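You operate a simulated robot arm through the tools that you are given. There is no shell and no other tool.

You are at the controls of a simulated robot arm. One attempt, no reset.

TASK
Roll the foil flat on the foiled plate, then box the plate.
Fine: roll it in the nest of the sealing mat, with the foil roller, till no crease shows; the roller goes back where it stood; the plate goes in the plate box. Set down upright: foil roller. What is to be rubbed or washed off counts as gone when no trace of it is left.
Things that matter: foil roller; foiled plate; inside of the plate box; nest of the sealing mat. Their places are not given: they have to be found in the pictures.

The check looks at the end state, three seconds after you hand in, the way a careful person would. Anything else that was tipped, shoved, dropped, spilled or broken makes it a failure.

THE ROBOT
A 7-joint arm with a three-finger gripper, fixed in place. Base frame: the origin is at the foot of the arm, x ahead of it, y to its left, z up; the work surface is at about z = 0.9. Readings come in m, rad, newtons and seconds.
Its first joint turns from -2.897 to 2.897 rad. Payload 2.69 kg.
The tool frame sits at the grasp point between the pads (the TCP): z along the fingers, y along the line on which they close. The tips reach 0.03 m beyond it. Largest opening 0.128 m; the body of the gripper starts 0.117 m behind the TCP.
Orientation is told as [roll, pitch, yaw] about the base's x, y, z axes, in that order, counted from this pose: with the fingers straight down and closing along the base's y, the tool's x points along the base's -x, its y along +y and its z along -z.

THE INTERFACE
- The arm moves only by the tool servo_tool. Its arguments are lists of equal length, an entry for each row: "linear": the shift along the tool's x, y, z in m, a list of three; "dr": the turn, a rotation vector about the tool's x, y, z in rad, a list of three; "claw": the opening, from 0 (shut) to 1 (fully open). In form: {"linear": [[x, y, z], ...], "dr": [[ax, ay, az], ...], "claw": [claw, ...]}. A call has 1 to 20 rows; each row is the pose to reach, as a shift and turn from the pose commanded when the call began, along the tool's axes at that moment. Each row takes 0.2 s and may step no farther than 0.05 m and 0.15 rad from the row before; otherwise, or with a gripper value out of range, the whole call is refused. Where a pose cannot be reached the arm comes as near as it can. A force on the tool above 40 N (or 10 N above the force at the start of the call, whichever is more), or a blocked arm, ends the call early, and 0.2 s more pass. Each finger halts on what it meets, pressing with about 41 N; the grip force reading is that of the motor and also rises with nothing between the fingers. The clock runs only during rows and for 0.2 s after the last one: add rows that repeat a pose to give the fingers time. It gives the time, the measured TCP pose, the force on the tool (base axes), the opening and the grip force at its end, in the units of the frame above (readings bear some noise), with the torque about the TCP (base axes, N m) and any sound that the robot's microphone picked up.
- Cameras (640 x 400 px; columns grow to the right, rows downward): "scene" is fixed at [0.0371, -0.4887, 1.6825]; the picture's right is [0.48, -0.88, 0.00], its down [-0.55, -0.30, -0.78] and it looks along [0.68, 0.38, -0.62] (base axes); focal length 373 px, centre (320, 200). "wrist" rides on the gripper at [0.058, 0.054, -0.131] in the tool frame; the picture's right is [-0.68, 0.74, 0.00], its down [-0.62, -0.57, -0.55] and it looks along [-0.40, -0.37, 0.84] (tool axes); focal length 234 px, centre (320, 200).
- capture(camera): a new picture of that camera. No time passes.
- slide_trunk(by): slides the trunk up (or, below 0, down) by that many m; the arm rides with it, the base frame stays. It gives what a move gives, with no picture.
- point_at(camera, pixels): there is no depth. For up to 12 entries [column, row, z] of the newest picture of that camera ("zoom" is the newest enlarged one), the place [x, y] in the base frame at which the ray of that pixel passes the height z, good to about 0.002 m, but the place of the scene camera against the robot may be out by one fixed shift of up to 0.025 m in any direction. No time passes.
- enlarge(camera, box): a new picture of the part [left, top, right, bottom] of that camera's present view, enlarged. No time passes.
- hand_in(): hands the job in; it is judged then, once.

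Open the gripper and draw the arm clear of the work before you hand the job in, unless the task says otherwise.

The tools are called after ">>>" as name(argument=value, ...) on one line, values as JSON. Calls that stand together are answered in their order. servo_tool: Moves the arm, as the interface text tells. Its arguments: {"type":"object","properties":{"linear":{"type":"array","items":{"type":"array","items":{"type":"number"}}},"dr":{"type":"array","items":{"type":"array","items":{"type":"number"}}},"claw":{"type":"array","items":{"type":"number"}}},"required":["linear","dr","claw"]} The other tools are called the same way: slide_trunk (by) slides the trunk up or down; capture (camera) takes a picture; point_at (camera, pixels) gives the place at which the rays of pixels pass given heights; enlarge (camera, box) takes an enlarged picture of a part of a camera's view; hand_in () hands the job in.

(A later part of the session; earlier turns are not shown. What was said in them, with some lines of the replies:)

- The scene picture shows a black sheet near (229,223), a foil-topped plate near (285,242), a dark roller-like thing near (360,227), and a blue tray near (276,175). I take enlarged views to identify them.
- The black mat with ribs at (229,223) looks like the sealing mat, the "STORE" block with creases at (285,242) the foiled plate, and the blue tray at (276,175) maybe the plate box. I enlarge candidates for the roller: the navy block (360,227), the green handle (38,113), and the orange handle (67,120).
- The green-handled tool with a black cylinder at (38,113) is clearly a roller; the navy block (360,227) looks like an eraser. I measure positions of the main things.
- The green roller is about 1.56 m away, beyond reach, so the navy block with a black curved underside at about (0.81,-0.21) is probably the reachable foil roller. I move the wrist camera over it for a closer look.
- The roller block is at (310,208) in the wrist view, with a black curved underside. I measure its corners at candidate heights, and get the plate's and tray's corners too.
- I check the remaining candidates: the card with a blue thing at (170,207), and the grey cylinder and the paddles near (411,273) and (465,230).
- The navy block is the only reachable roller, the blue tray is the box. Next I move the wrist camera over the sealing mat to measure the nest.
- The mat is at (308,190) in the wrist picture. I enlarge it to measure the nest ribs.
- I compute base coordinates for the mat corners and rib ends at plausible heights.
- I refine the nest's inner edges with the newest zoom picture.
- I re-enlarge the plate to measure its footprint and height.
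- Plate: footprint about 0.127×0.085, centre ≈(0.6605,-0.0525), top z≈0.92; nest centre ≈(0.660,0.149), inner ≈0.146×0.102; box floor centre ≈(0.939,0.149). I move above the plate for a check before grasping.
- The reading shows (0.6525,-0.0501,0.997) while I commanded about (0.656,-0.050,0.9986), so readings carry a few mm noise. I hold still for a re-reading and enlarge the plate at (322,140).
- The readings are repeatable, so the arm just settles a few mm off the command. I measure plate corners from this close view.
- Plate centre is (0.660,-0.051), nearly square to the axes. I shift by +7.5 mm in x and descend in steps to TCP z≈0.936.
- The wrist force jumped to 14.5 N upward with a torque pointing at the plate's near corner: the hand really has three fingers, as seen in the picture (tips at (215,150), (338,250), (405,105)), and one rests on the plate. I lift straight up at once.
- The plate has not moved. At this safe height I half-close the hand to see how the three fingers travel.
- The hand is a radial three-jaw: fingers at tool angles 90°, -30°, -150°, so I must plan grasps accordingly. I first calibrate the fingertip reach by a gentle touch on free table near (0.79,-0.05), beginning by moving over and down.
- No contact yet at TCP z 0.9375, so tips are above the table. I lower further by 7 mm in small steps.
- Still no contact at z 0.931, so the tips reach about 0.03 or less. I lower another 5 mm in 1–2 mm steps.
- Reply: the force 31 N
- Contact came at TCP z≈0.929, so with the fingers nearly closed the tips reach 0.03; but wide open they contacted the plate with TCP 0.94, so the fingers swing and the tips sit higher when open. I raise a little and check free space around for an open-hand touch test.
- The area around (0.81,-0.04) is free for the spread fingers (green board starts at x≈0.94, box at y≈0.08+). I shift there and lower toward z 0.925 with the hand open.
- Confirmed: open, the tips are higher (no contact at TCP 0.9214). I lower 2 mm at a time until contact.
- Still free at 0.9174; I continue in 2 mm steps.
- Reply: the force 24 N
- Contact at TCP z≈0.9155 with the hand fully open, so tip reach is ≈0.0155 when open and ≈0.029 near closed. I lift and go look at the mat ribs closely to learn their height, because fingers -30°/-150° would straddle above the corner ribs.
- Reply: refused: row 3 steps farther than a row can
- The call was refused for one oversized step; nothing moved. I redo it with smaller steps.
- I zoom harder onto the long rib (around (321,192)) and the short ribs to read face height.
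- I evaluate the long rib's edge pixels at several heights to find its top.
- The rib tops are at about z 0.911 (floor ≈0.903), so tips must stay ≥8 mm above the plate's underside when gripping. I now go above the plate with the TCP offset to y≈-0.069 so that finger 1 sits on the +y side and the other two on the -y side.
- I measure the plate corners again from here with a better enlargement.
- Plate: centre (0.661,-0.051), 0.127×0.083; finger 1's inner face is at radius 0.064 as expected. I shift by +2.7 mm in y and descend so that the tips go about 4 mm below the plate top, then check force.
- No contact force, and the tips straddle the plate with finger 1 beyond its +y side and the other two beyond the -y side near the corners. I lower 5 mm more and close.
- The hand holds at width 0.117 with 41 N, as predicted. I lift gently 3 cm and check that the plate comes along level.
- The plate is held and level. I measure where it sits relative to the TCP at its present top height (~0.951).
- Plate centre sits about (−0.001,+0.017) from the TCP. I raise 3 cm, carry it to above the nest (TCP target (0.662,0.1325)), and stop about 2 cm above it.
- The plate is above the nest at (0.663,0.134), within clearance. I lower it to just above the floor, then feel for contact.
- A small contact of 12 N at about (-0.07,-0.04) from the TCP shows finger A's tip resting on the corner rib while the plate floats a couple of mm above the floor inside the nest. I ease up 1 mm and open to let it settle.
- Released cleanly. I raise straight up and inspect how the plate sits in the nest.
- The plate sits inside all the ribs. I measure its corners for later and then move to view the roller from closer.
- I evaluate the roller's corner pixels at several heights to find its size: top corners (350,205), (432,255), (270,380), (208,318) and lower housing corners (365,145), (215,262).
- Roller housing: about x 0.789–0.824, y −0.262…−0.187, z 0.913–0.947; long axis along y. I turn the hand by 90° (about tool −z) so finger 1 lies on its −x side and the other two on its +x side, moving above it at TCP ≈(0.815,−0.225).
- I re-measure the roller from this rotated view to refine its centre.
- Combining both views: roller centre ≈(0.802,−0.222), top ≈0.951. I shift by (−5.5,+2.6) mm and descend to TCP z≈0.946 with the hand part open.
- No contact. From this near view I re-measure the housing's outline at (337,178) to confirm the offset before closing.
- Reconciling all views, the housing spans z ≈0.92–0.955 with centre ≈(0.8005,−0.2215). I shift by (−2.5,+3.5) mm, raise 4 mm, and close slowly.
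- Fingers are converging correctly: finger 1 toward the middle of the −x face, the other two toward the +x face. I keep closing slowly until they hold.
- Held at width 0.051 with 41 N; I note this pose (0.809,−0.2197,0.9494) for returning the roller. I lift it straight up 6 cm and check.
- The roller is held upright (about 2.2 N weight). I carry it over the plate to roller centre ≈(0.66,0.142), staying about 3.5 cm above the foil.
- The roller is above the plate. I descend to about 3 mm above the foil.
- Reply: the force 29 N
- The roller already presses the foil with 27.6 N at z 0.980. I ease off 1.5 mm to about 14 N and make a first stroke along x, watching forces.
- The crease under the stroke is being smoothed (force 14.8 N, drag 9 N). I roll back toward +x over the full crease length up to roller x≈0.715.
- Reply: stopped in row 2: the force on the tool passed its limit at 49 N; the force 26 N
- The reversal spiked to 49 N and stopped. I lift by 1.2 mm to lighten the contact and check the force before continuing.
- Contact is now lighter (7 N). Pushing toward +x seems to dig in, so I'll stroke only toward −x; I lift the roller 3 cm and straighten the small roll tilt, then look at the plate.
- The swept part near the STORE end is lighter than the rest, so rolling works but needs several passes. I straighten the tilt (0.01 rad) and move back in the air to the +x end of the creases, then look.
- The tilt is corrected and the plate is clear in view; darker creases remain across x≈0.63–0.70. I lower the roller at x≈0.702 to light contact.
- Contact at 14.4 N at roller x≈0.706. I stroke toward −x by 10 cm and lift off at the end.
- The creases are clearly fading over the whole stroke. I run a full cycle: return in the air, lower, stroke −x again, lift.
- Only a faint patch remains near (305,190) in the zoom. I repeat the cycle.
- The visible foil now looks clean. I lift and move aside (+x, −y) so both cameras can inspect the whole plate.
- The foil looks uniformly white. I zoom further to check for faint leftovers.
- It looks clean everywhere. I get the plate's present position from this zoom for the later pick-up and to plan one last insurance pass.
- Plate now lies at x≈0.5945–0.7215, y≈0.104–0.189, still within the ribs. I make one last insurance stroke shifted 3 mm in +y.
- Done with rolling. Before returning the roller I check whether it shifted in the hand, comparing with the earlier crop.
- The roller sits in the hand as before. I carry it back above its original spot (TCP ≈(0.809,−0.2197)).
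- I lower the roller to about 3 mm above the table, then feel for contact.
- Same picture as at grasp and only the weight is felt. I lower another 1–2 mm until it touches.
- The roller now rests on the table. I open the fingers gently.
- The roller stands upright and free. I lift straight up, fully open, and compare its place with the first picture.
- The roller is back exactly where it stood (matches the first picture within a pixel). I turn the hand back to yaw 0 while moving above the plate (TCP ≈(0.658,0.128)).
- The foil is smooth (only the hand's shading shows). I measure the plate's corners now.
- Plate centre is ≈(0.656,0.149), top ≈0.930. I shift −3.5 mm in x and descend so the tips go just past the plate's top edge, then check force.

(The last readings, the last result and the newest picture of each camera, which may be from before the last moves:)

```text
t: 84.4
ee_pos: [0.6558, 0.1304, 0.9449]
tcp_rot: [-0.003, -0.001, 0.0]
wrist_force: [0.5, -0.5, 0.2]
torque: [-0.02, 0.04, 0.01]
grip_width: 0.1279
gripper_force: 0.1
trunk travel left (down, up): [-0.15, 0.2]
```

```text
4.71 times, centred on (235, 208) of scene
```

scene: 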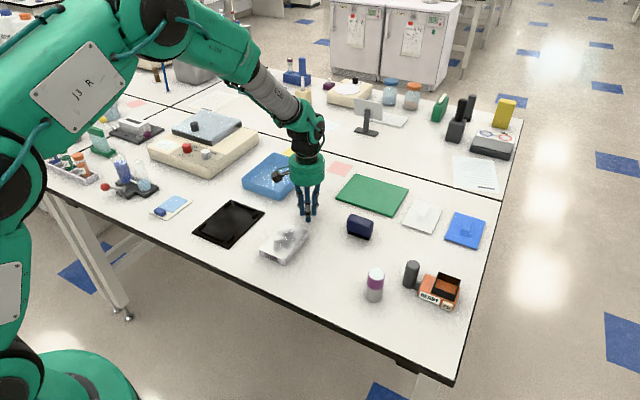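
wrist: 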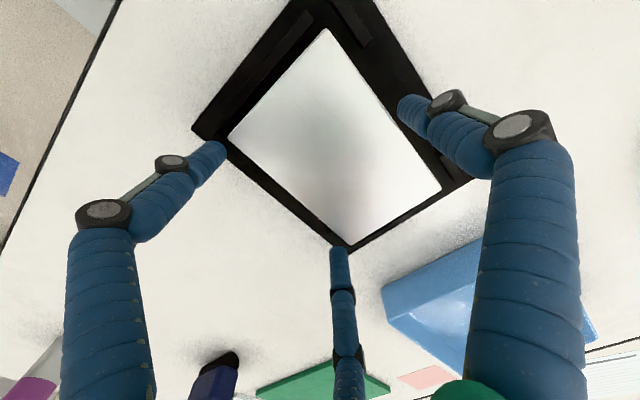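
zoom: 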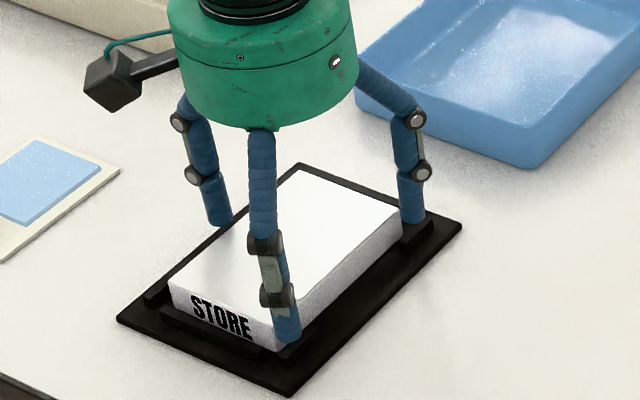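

The plate's outline in the wrist view matches the first grasp almost exactly. I lower 6.5 mm more and close.

>>> servo_tool(linear=[[0, 0, 0.003], [0, 0, 0.0065], [0, 0, 0.0065], [0, 0, 0.0065], [0, 0, 0.0065], [0, 0, 0.0065]], dr=[[0, 0, 0], [0, 0, 0], [0, 0, 0], [0, 0, 0], [0, 0, 0], [0, 0, 0]], claw=[1, 1, 0.95, 0.9, 0.8, 0.7])

>>> enlarge(camera="scene", box=[180, 165, 290, 250])

>>> capture(camera="wrist")

```text
t: 85.8
ee_pos: [0.6558, 0.13, 0.9378]
tcp_rot: [-0.002, -0.001, 0.001]
wrist_force: [-0.5, 1.7, 7.1]
torque: [0.33, 0.33, 0.0]
grip_width: 0.117
gripper_force: 41.3
trunk travel left (down, up): [-0.15, 0.2]
```

```text
4.71 times, centred on (235, 208) of scene
```

zoom: 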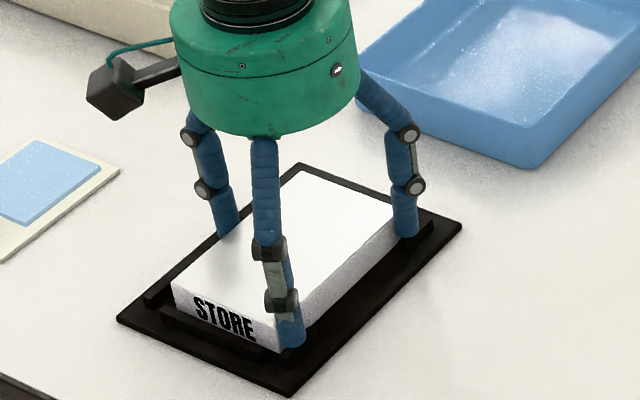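

```text
taken
```

wrist: 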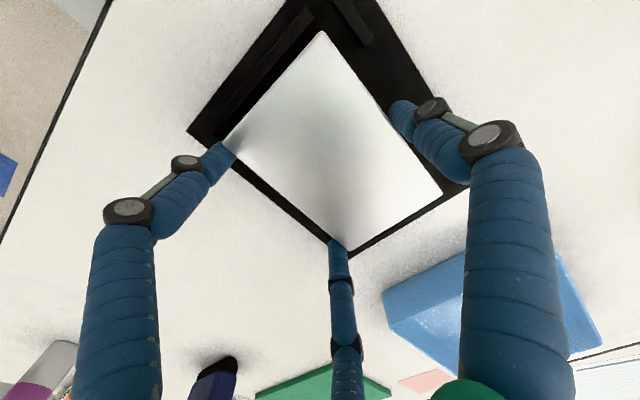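

Gripped at width 0.117 again. I lift straight up 7 cm and check the plate is level and the mat stays.

>>> servo_tool(linear=[[0, 0, -0.005], [0, 0, -0.015], [0, 0, -0.03], [0, 0, -0.05], [0, 0, -0.07], [0, 0, -0.07]], dr=[[0, 0, 0], [0, 0, 0], [0, 0, 0], [0, 0, 0], [0, 0, 0], [0, 0, 0]], claw=[0.7, 0.7, 0.7, 0.7, 0.7, 0.7])

>>> capture(camera="scene")

>>> capture(camera="wrist")

```text
t: 87.2
ee_pos: [0.6548, 0.1287, 1.0077]
tcp_rot: [-0.002, -0.002, -0.001]
wrist_force: [-0.3, -0.9, -0.4]
torque: [-0.03, -0.01, 0.0]
grip_width: 0.1168
gripper_force: 41.1
trunk travel left (down, up): [-0.15, 0.2]
```

```text
taken
```

scene: 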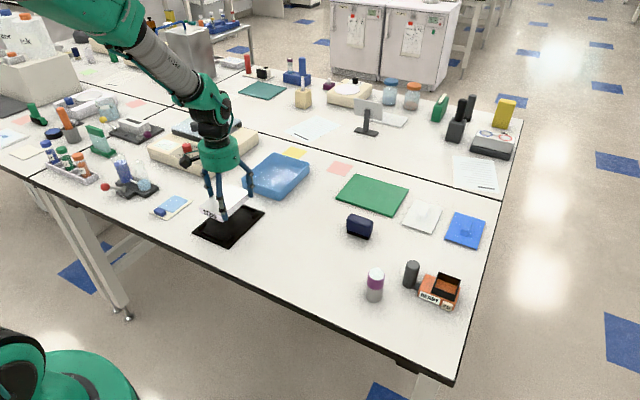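

```text
taken
```

wrist: 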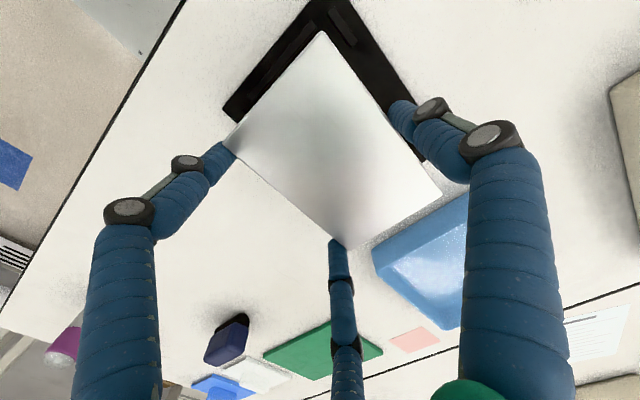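

The plate is held level. I take a close scene view of the box to fix its inner floor position relative to the mat (whose base coordinates I know).

>>> enlarge(camera="scene", box=[232, 145, 322, 205])

>>> enlarge(camera="wrist", box=[350, 180, 490, 340])

```text
6.67 times, centred on (277, 175) of scene
```

zoom: 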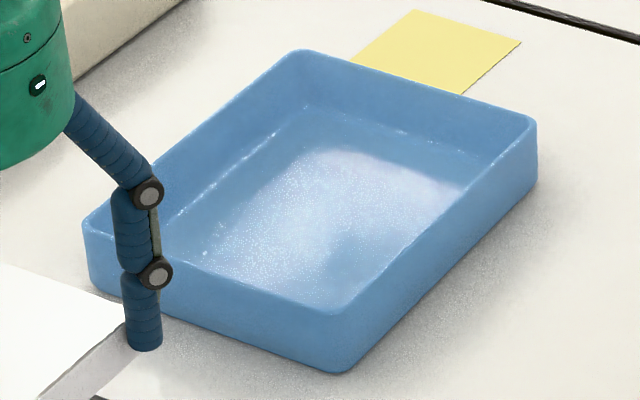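

```text
2.50 times, centred on (420, 260) of wrist
```

zoom: 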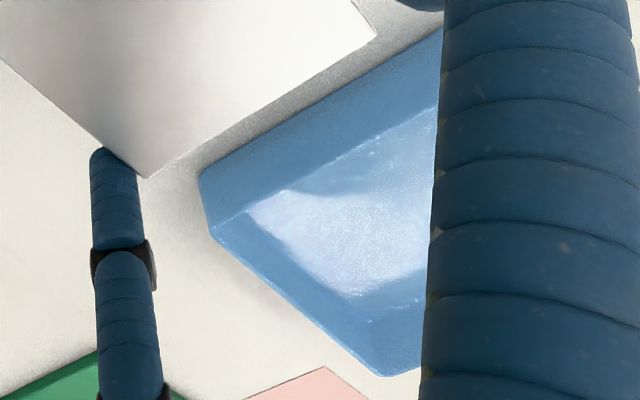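

>>> enlarge(camera="scene", box=[232, 145, 322, 205])

>>> point_at(camera="zoom", pixels=[[343, 375, 0.9], [90, 290, 0.9], [537, 188, 0.9], [340, 312, 0.93], [340, 312, 0.94], [82, 225, 0.94], [298, 50, 0.94], [536, 122, 0.94], [304, 107, 0.905], [485, 160, 0.905]])

>>> enlarge(camera="scene", box=[185, 190, 275, 250])

>>> point_at(camera="zoom", pixels=[[566, 148, 0.907], [305, 390, 0.907], [50, 280, 0.907]])

```text
6.67 times, centred on (277, 175) of scene
```

zoom: 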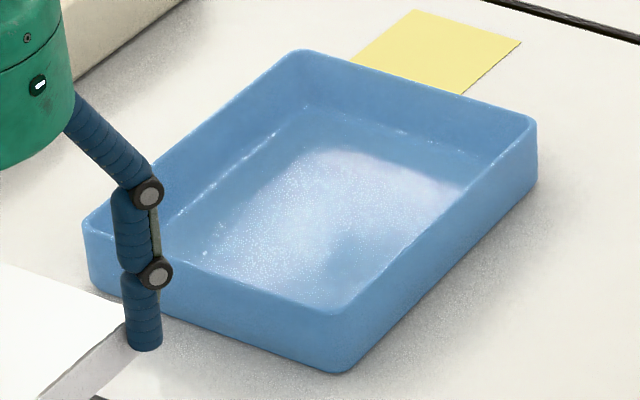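

```text
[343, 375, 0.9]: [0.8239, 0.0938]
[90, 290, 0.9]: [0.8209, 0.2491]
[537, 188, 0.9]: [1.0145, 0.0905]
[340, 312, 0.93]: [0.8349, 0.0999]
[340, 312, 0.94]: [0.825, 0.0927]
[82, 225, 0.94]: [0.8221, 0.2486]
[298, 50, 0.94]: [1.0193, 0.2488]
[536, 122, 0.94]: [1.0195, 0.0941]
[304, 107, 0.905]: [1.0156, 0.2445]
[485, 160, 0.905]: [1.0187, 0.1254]
```

```text
6.67 times, centred on (230, 220) of scene
```

zoom: 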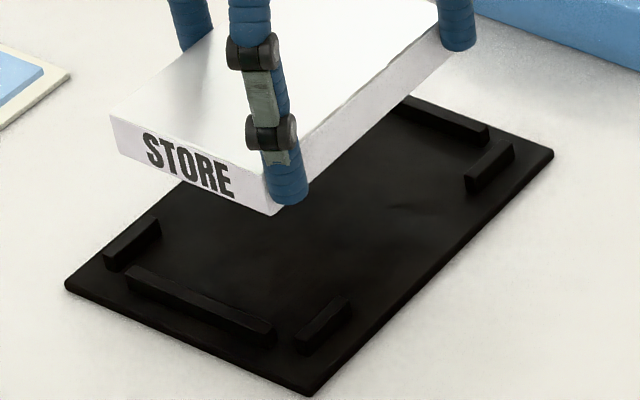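

```text
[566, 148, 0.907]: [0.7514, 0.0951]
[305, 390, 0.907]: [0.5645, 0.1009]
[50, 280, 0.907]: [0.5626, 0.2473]
```

Careful re-reading shows the box is larger: rim x≈0.822–1.018, y≈0.070–0.225, rim z≈0.94; its centre is ≈(0.92,0.1475). I carry the plate above it to TCP ≈(0.916,0.1305), plate bottom ~4 cm above the rim.

>>> servo_tool(linear=[[-0.035, 0, -0.005], [-0.075, 0, -0.01], [-0.115, 0, -0.01], [-0.155, 0.001, -0.01], [-0.195, 0.001, -0.01], [-0.23, 0.002, -0.01], [-0.255, 0.002, -0.005], [-0.2605, 0.002, 0], [-0.2605, 0.002, 0]], dr=[[0, 0, 0], [0, 0, 0], [0, 0, 0], [0, 0, 0], [0, 0, 0], [0, 0, 0], [0, 0, 0], [0, 0, 0], [0, 0, 0]], claw=[0.7, 0.7, 0.7, 0.7, 0.7, 0.7, 0.7, 0.7, 0.7])

>>> enlarge(camera="scene", box=[220, 110, 340, 210])

>>> capture(camera="wrist")

```text
t: 89.2
ee_pos: [0.9148, 0.1322, 1.0078]
tcp_rot: [-0.001, 0.0, 0.0]
wrist_force: [0.2, 0.8, -1.7]
torque: [-0.01, 0.0, -0.01]
grip_width: 0.1168
gripper_force: 40.7
trunk travel left (down, up): [-0.15, 0.2]
```

```text
4.00 times, centred on (280, 160) of scene
```

zoom: 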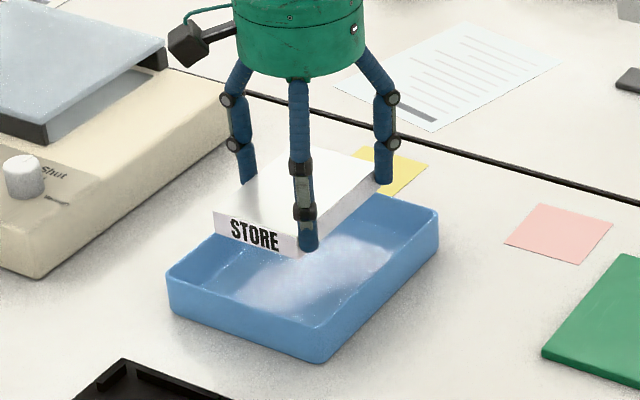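

```text
taken
```

wrist: 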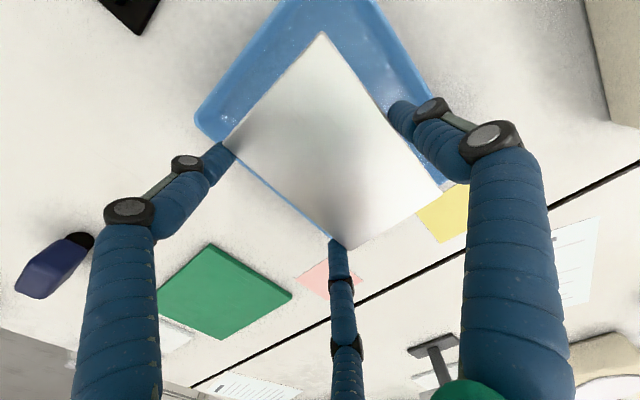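

I verify the box rim position from this nearer wrist view: rim corner near (198,125) and edges at (260,180) and (410,80).

>>> point_at(camera="wrist", pixels=[[198, 118, 0.94], [207, 140, 0.9], [290, 212, 0.94], [225, 95, 0.94], [400, 50, 0.94], [425, 95, 0.94]])

>>> enlarge(camera="wrist", box=[180, 0, 460, 200])

```text
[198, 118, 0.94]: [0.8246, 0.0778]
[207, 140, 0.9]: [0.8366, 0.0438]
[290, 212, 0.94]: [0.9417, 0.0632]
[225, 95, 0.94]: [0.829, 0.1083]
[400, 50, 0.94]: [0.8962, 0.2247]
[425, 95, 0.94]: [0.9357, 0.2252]
```

```text
2.00 times, centred on (320, 100) of wrist
```

zoom: 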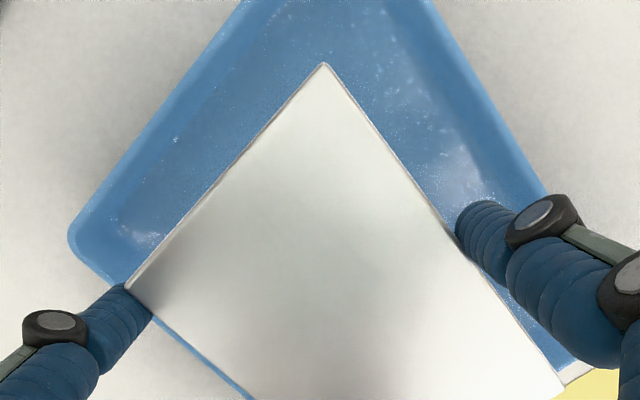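

The rim agrees (x_low≈0.824, y≈0.070–0.225), and the plate is central. I lower it into the box to just above the floor.

>>> servo_tool(linear=[[0, -0.001, 0.02], [0, -0.001, 0.04], [0, -0.001, 0.055], [0, -0.001, 0.064], [0, -0.001, 0.069], [0, -0.001, 0.069]], dr=[[0, 0, 0], [0, 0, 0], [0, 0, 0], [0, 0, 0], [0, 0, 0], [0, 0, 0]], claw=[0.7, 0.7, 0.7, 0.7, 0.7, 0.7])

>>> enlarge(camera="scene", box=[220, 120, 340, 210])

```text
t: 90.6
ee_pos: [0.9158, 0.1307, 0.9388]
tcp_rot: [0.0, -0.001, -0.001]
wrist_force: [-0.1, -0.7, -2.2]
torque: [-0.01, 0.0, 0.03]
grip_width: 0.1169
gripper_force: 41.5
trunk travel left (down, up): [-0.15, 0.2]
```

```text
4.44 times, centred on (280, 165) of scene
```

zoom: 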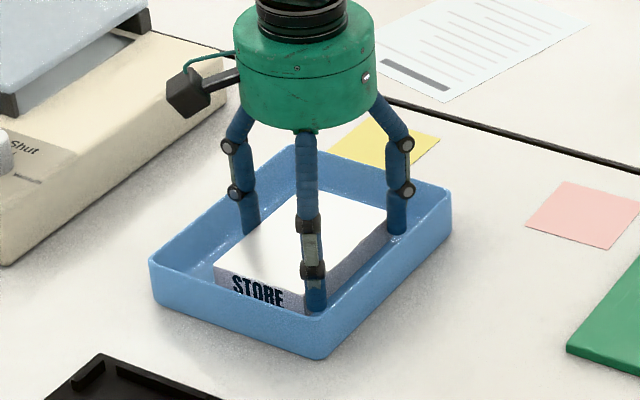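

The plate is inside the box and not yet touching the floor. I lower in 1.5 mm steps until contact.

>>> servo_tool(linear=[[0, 0, 0.0015], [0, 0, 0.003], [0, 0, 0.003]], dr=[[0, 0, 0], [0, 0, 0], [0, 0, 0]], claw=[0.7, 0.7, 0.7])

>>> servo_tool(linear=[[0, 0, 0.001], [0, 0, 0.002], [0, 0, 0.002]], dr=[[0, 0, 0], [0, 0, 0], [0, 0, 0]], claw=[0.7, 0.7, 0.7])

```text
t: 91.4
ee_pos: [0.9163, 0.1298, 0.9368]
tcp_rot: [-0.001, -0.002, 0.0]
wrist_force: [0.8, 0.7, 1.6]
torque: [0.15, -0.08, 0.0]
grip_width: 0.1169
gripper_force: 40.7
trunk travel left (down, up): [-0.15, 0.2]
```

```text
t: 92.2
ee_pos: [0.9163, 0.1304, 0.937]
tcp_rot: [-0.002, -0.004, 0.0]
wrist_force: [-2.4, -0.8, 17.4]
torque: [0.42, 1.22, 0.03]
grip_width: 0.1171
gripper_force: 40.8
trunk travel left (down, up): [-0.15, 0.2]
```

The plate touches the floor (17 N). I ease up 1.5 mm and open.

>>> servo_tool(linear=[[0, 0, -0.0015], [0, 0, -0.0015], [0, 0, -0.0015], [0, 0, -0.0015], [0, 0, -0.0015]], dr=[[0, 0, 0], [0, 0, 0], [0, 0, 0], [0, 0, 0], [0, 0, 0]], claw=[0.7, 0.92, 0.97, 1, 1])

>>> enlarge(camera="scene", box=[220, 120, 340, 210])

>>> capture(camera="wrist")

```text
t: 93.4
ee_pos: [0.915, 0.1307, 0.9352]
tcp_rot: [-0.003, 0.001, 0.001]
wrist_force: [0.3, -0.2, -0.4]
torque: [-0.01, 0.02, 0.02]
grip_width: 0.1279
gripper_force: 0.0
trunk travel left (down, up): [-0.15, 0.2]
```

```text
4.44 times, centred on (280, 165) of scene
```

zoom: 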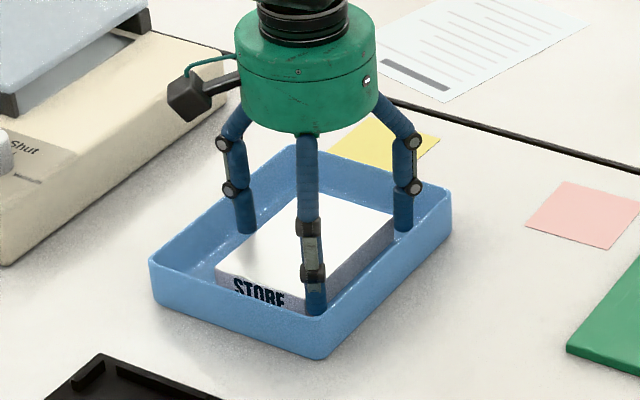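

```text
taken
```

wrist: 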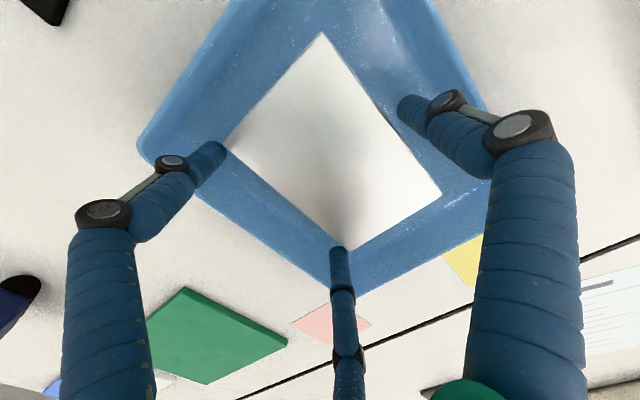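

The plate is released in the box. I raise the hand straight up slowly, then back away.

>>> servo_tool(linear=[[0, 0, -0.015], [0, 0, -0.04], [0, 0, -0.08], [0, 0, -0.12], [0, 0, -0.16], [0.03, 0, -0.19], [0.07, 0, -0.2], [0.07, 0, -0.2]], dr=[[0, 0, 0], [0, 0, 0], [0, 0, 0], [0, 0, 0], [0, 0, 0], [0, 0, 0], [0, 0, 0], [0, 0, 0]], claw=[1, 1, 1, 1, 1, 1, 1, 1])

>>> capture(camera="wrist")

>>> capture(camera="scene")

>>> enlarge(camera="scene", box=[220, 130, 340, 210])

```text
t: 95.2
ee_pos: [0.8428, 0.1275, 1.1369]
tcp_rot: [-0.003, -0.002, 0.001]
wrist_force: [-1.2, -0.1, 0.4]
torque: [-0.01, -0.07, -0.02]
grip_width: 0.1277
gripper_force: 0.0
trunk travel left (down, up): [-0.15, 0.2]
```

```text
taken
```

wrist: 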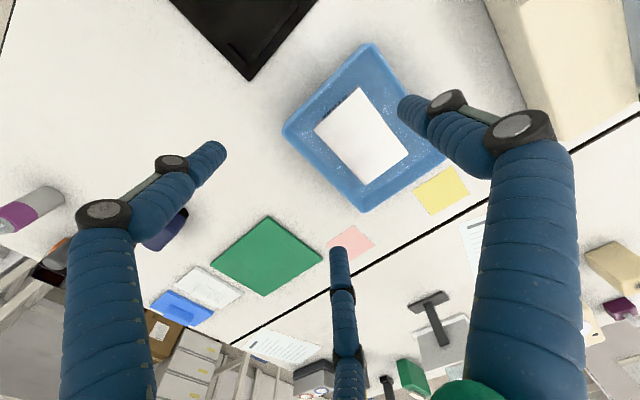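

```text
taken
```

scene: 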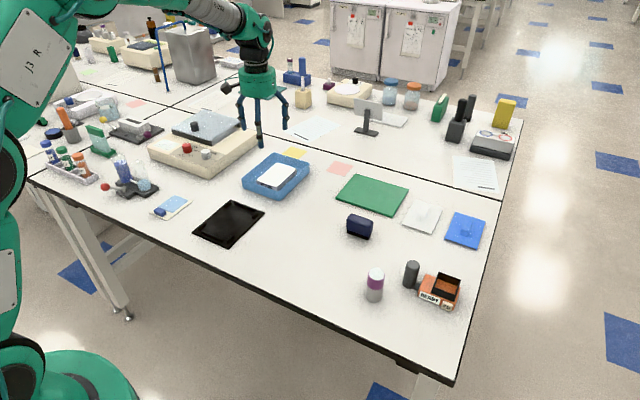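

```text
5.00 times, centred on (280, 170) of scene
```

zoom: 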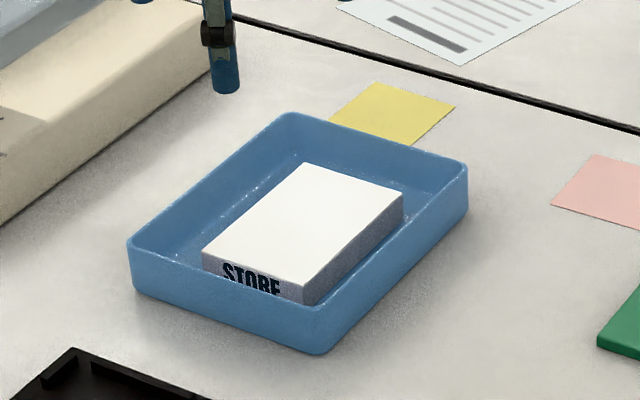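

The plate lies flat in the box. I check the foil once more, and the mat and roller places, before handing in.

>>> enlarge(camera="wrist", box=[280, 40, 460, 215])

>>> enlarge(camera="scene", box=[180, 180, 340, 280])

>>> enlarge(camera="scene", box=[330, 180, 490, 280])

>>> enlarge(camera="scene", box=[255, 160, 305, 195])

```text
2.29 times, centred on (370, 128) of wrist
```

zoom: 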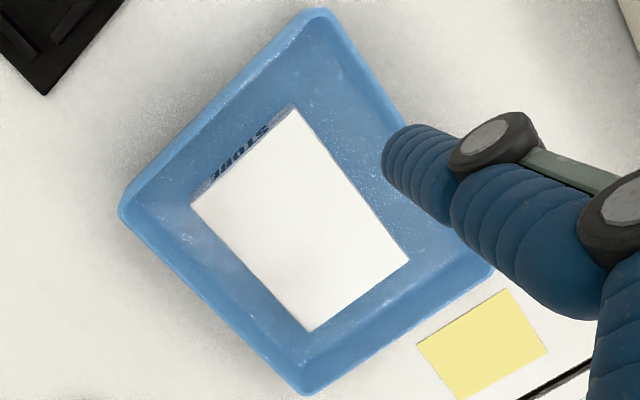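

```text
4.00 times, centred on (260, 230) of scene
```

zoom: 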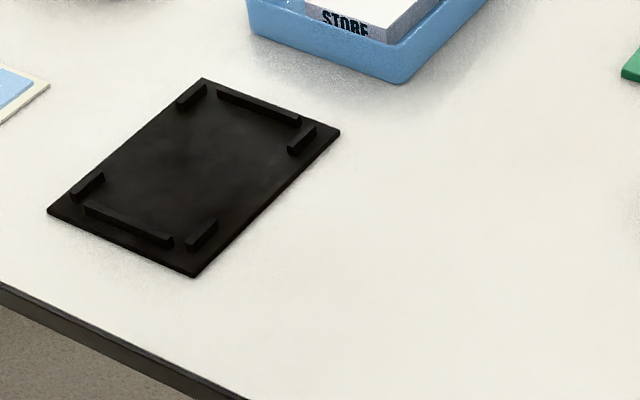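

```text
4.00 times, centred on (410, 230) of scene
```

zoom: 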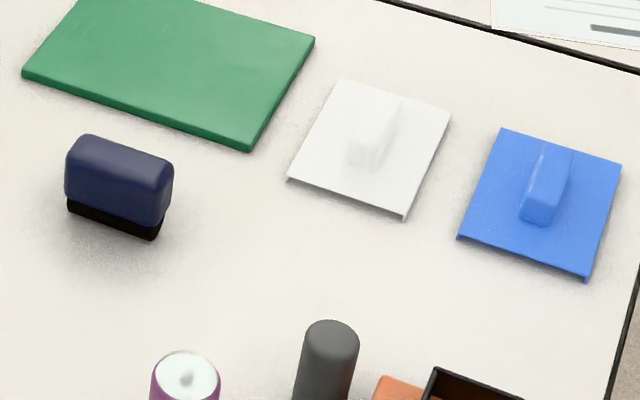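

```text
11.43 times, centred on (280, 178) of scene
```

zoom: 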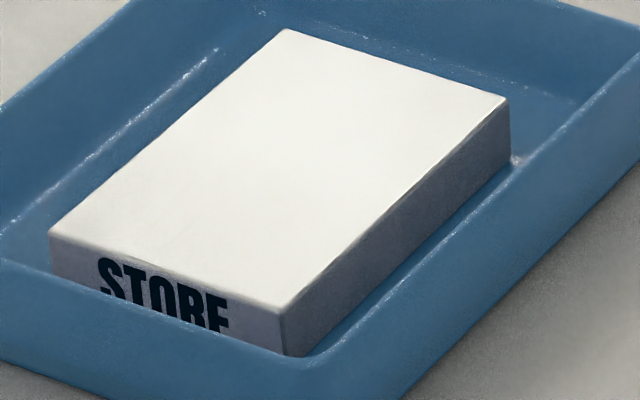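

The foil shows no crease, the plate is flat in the box, the roller stands upright at its original place, and the mat and other things are where they were. The hand is open and clear, so I hand in.

>>> hand_in()

```text
The job is handed in.
```

The foil was rolled flat on the plate in the nest of the sealing mat, and the plate now lies flat in the plate box. I have handed the job in; no verdict has come back.

- **Foil:** no crease shows in the final close-ups from either camera. It took several strokes at about 15 N. One early stroke stopped when the force on the tool reached 49 N. After that I stroked towards the base only.
- **Foil roller:** I took the navy block with the black roller underneath to be the foil roller. A green-handled roller also stands on the bench, but it is about 1.5 m away and out of reach. The navy one is back upright where it stood, within about a pixel of the first picture.
- **Plate box:** I took the blue tray to be the plate box.
- **Gripper:** it has three fingers closing to the centre, not two as described. On the first descent a fingertip pressed the plate's top corner with about 15 N. The plate did not move, and no mark shows there.
- **Everything else:** the sealing mat and the other things near the work look unmoved, and the arm was left open and clear of the table.
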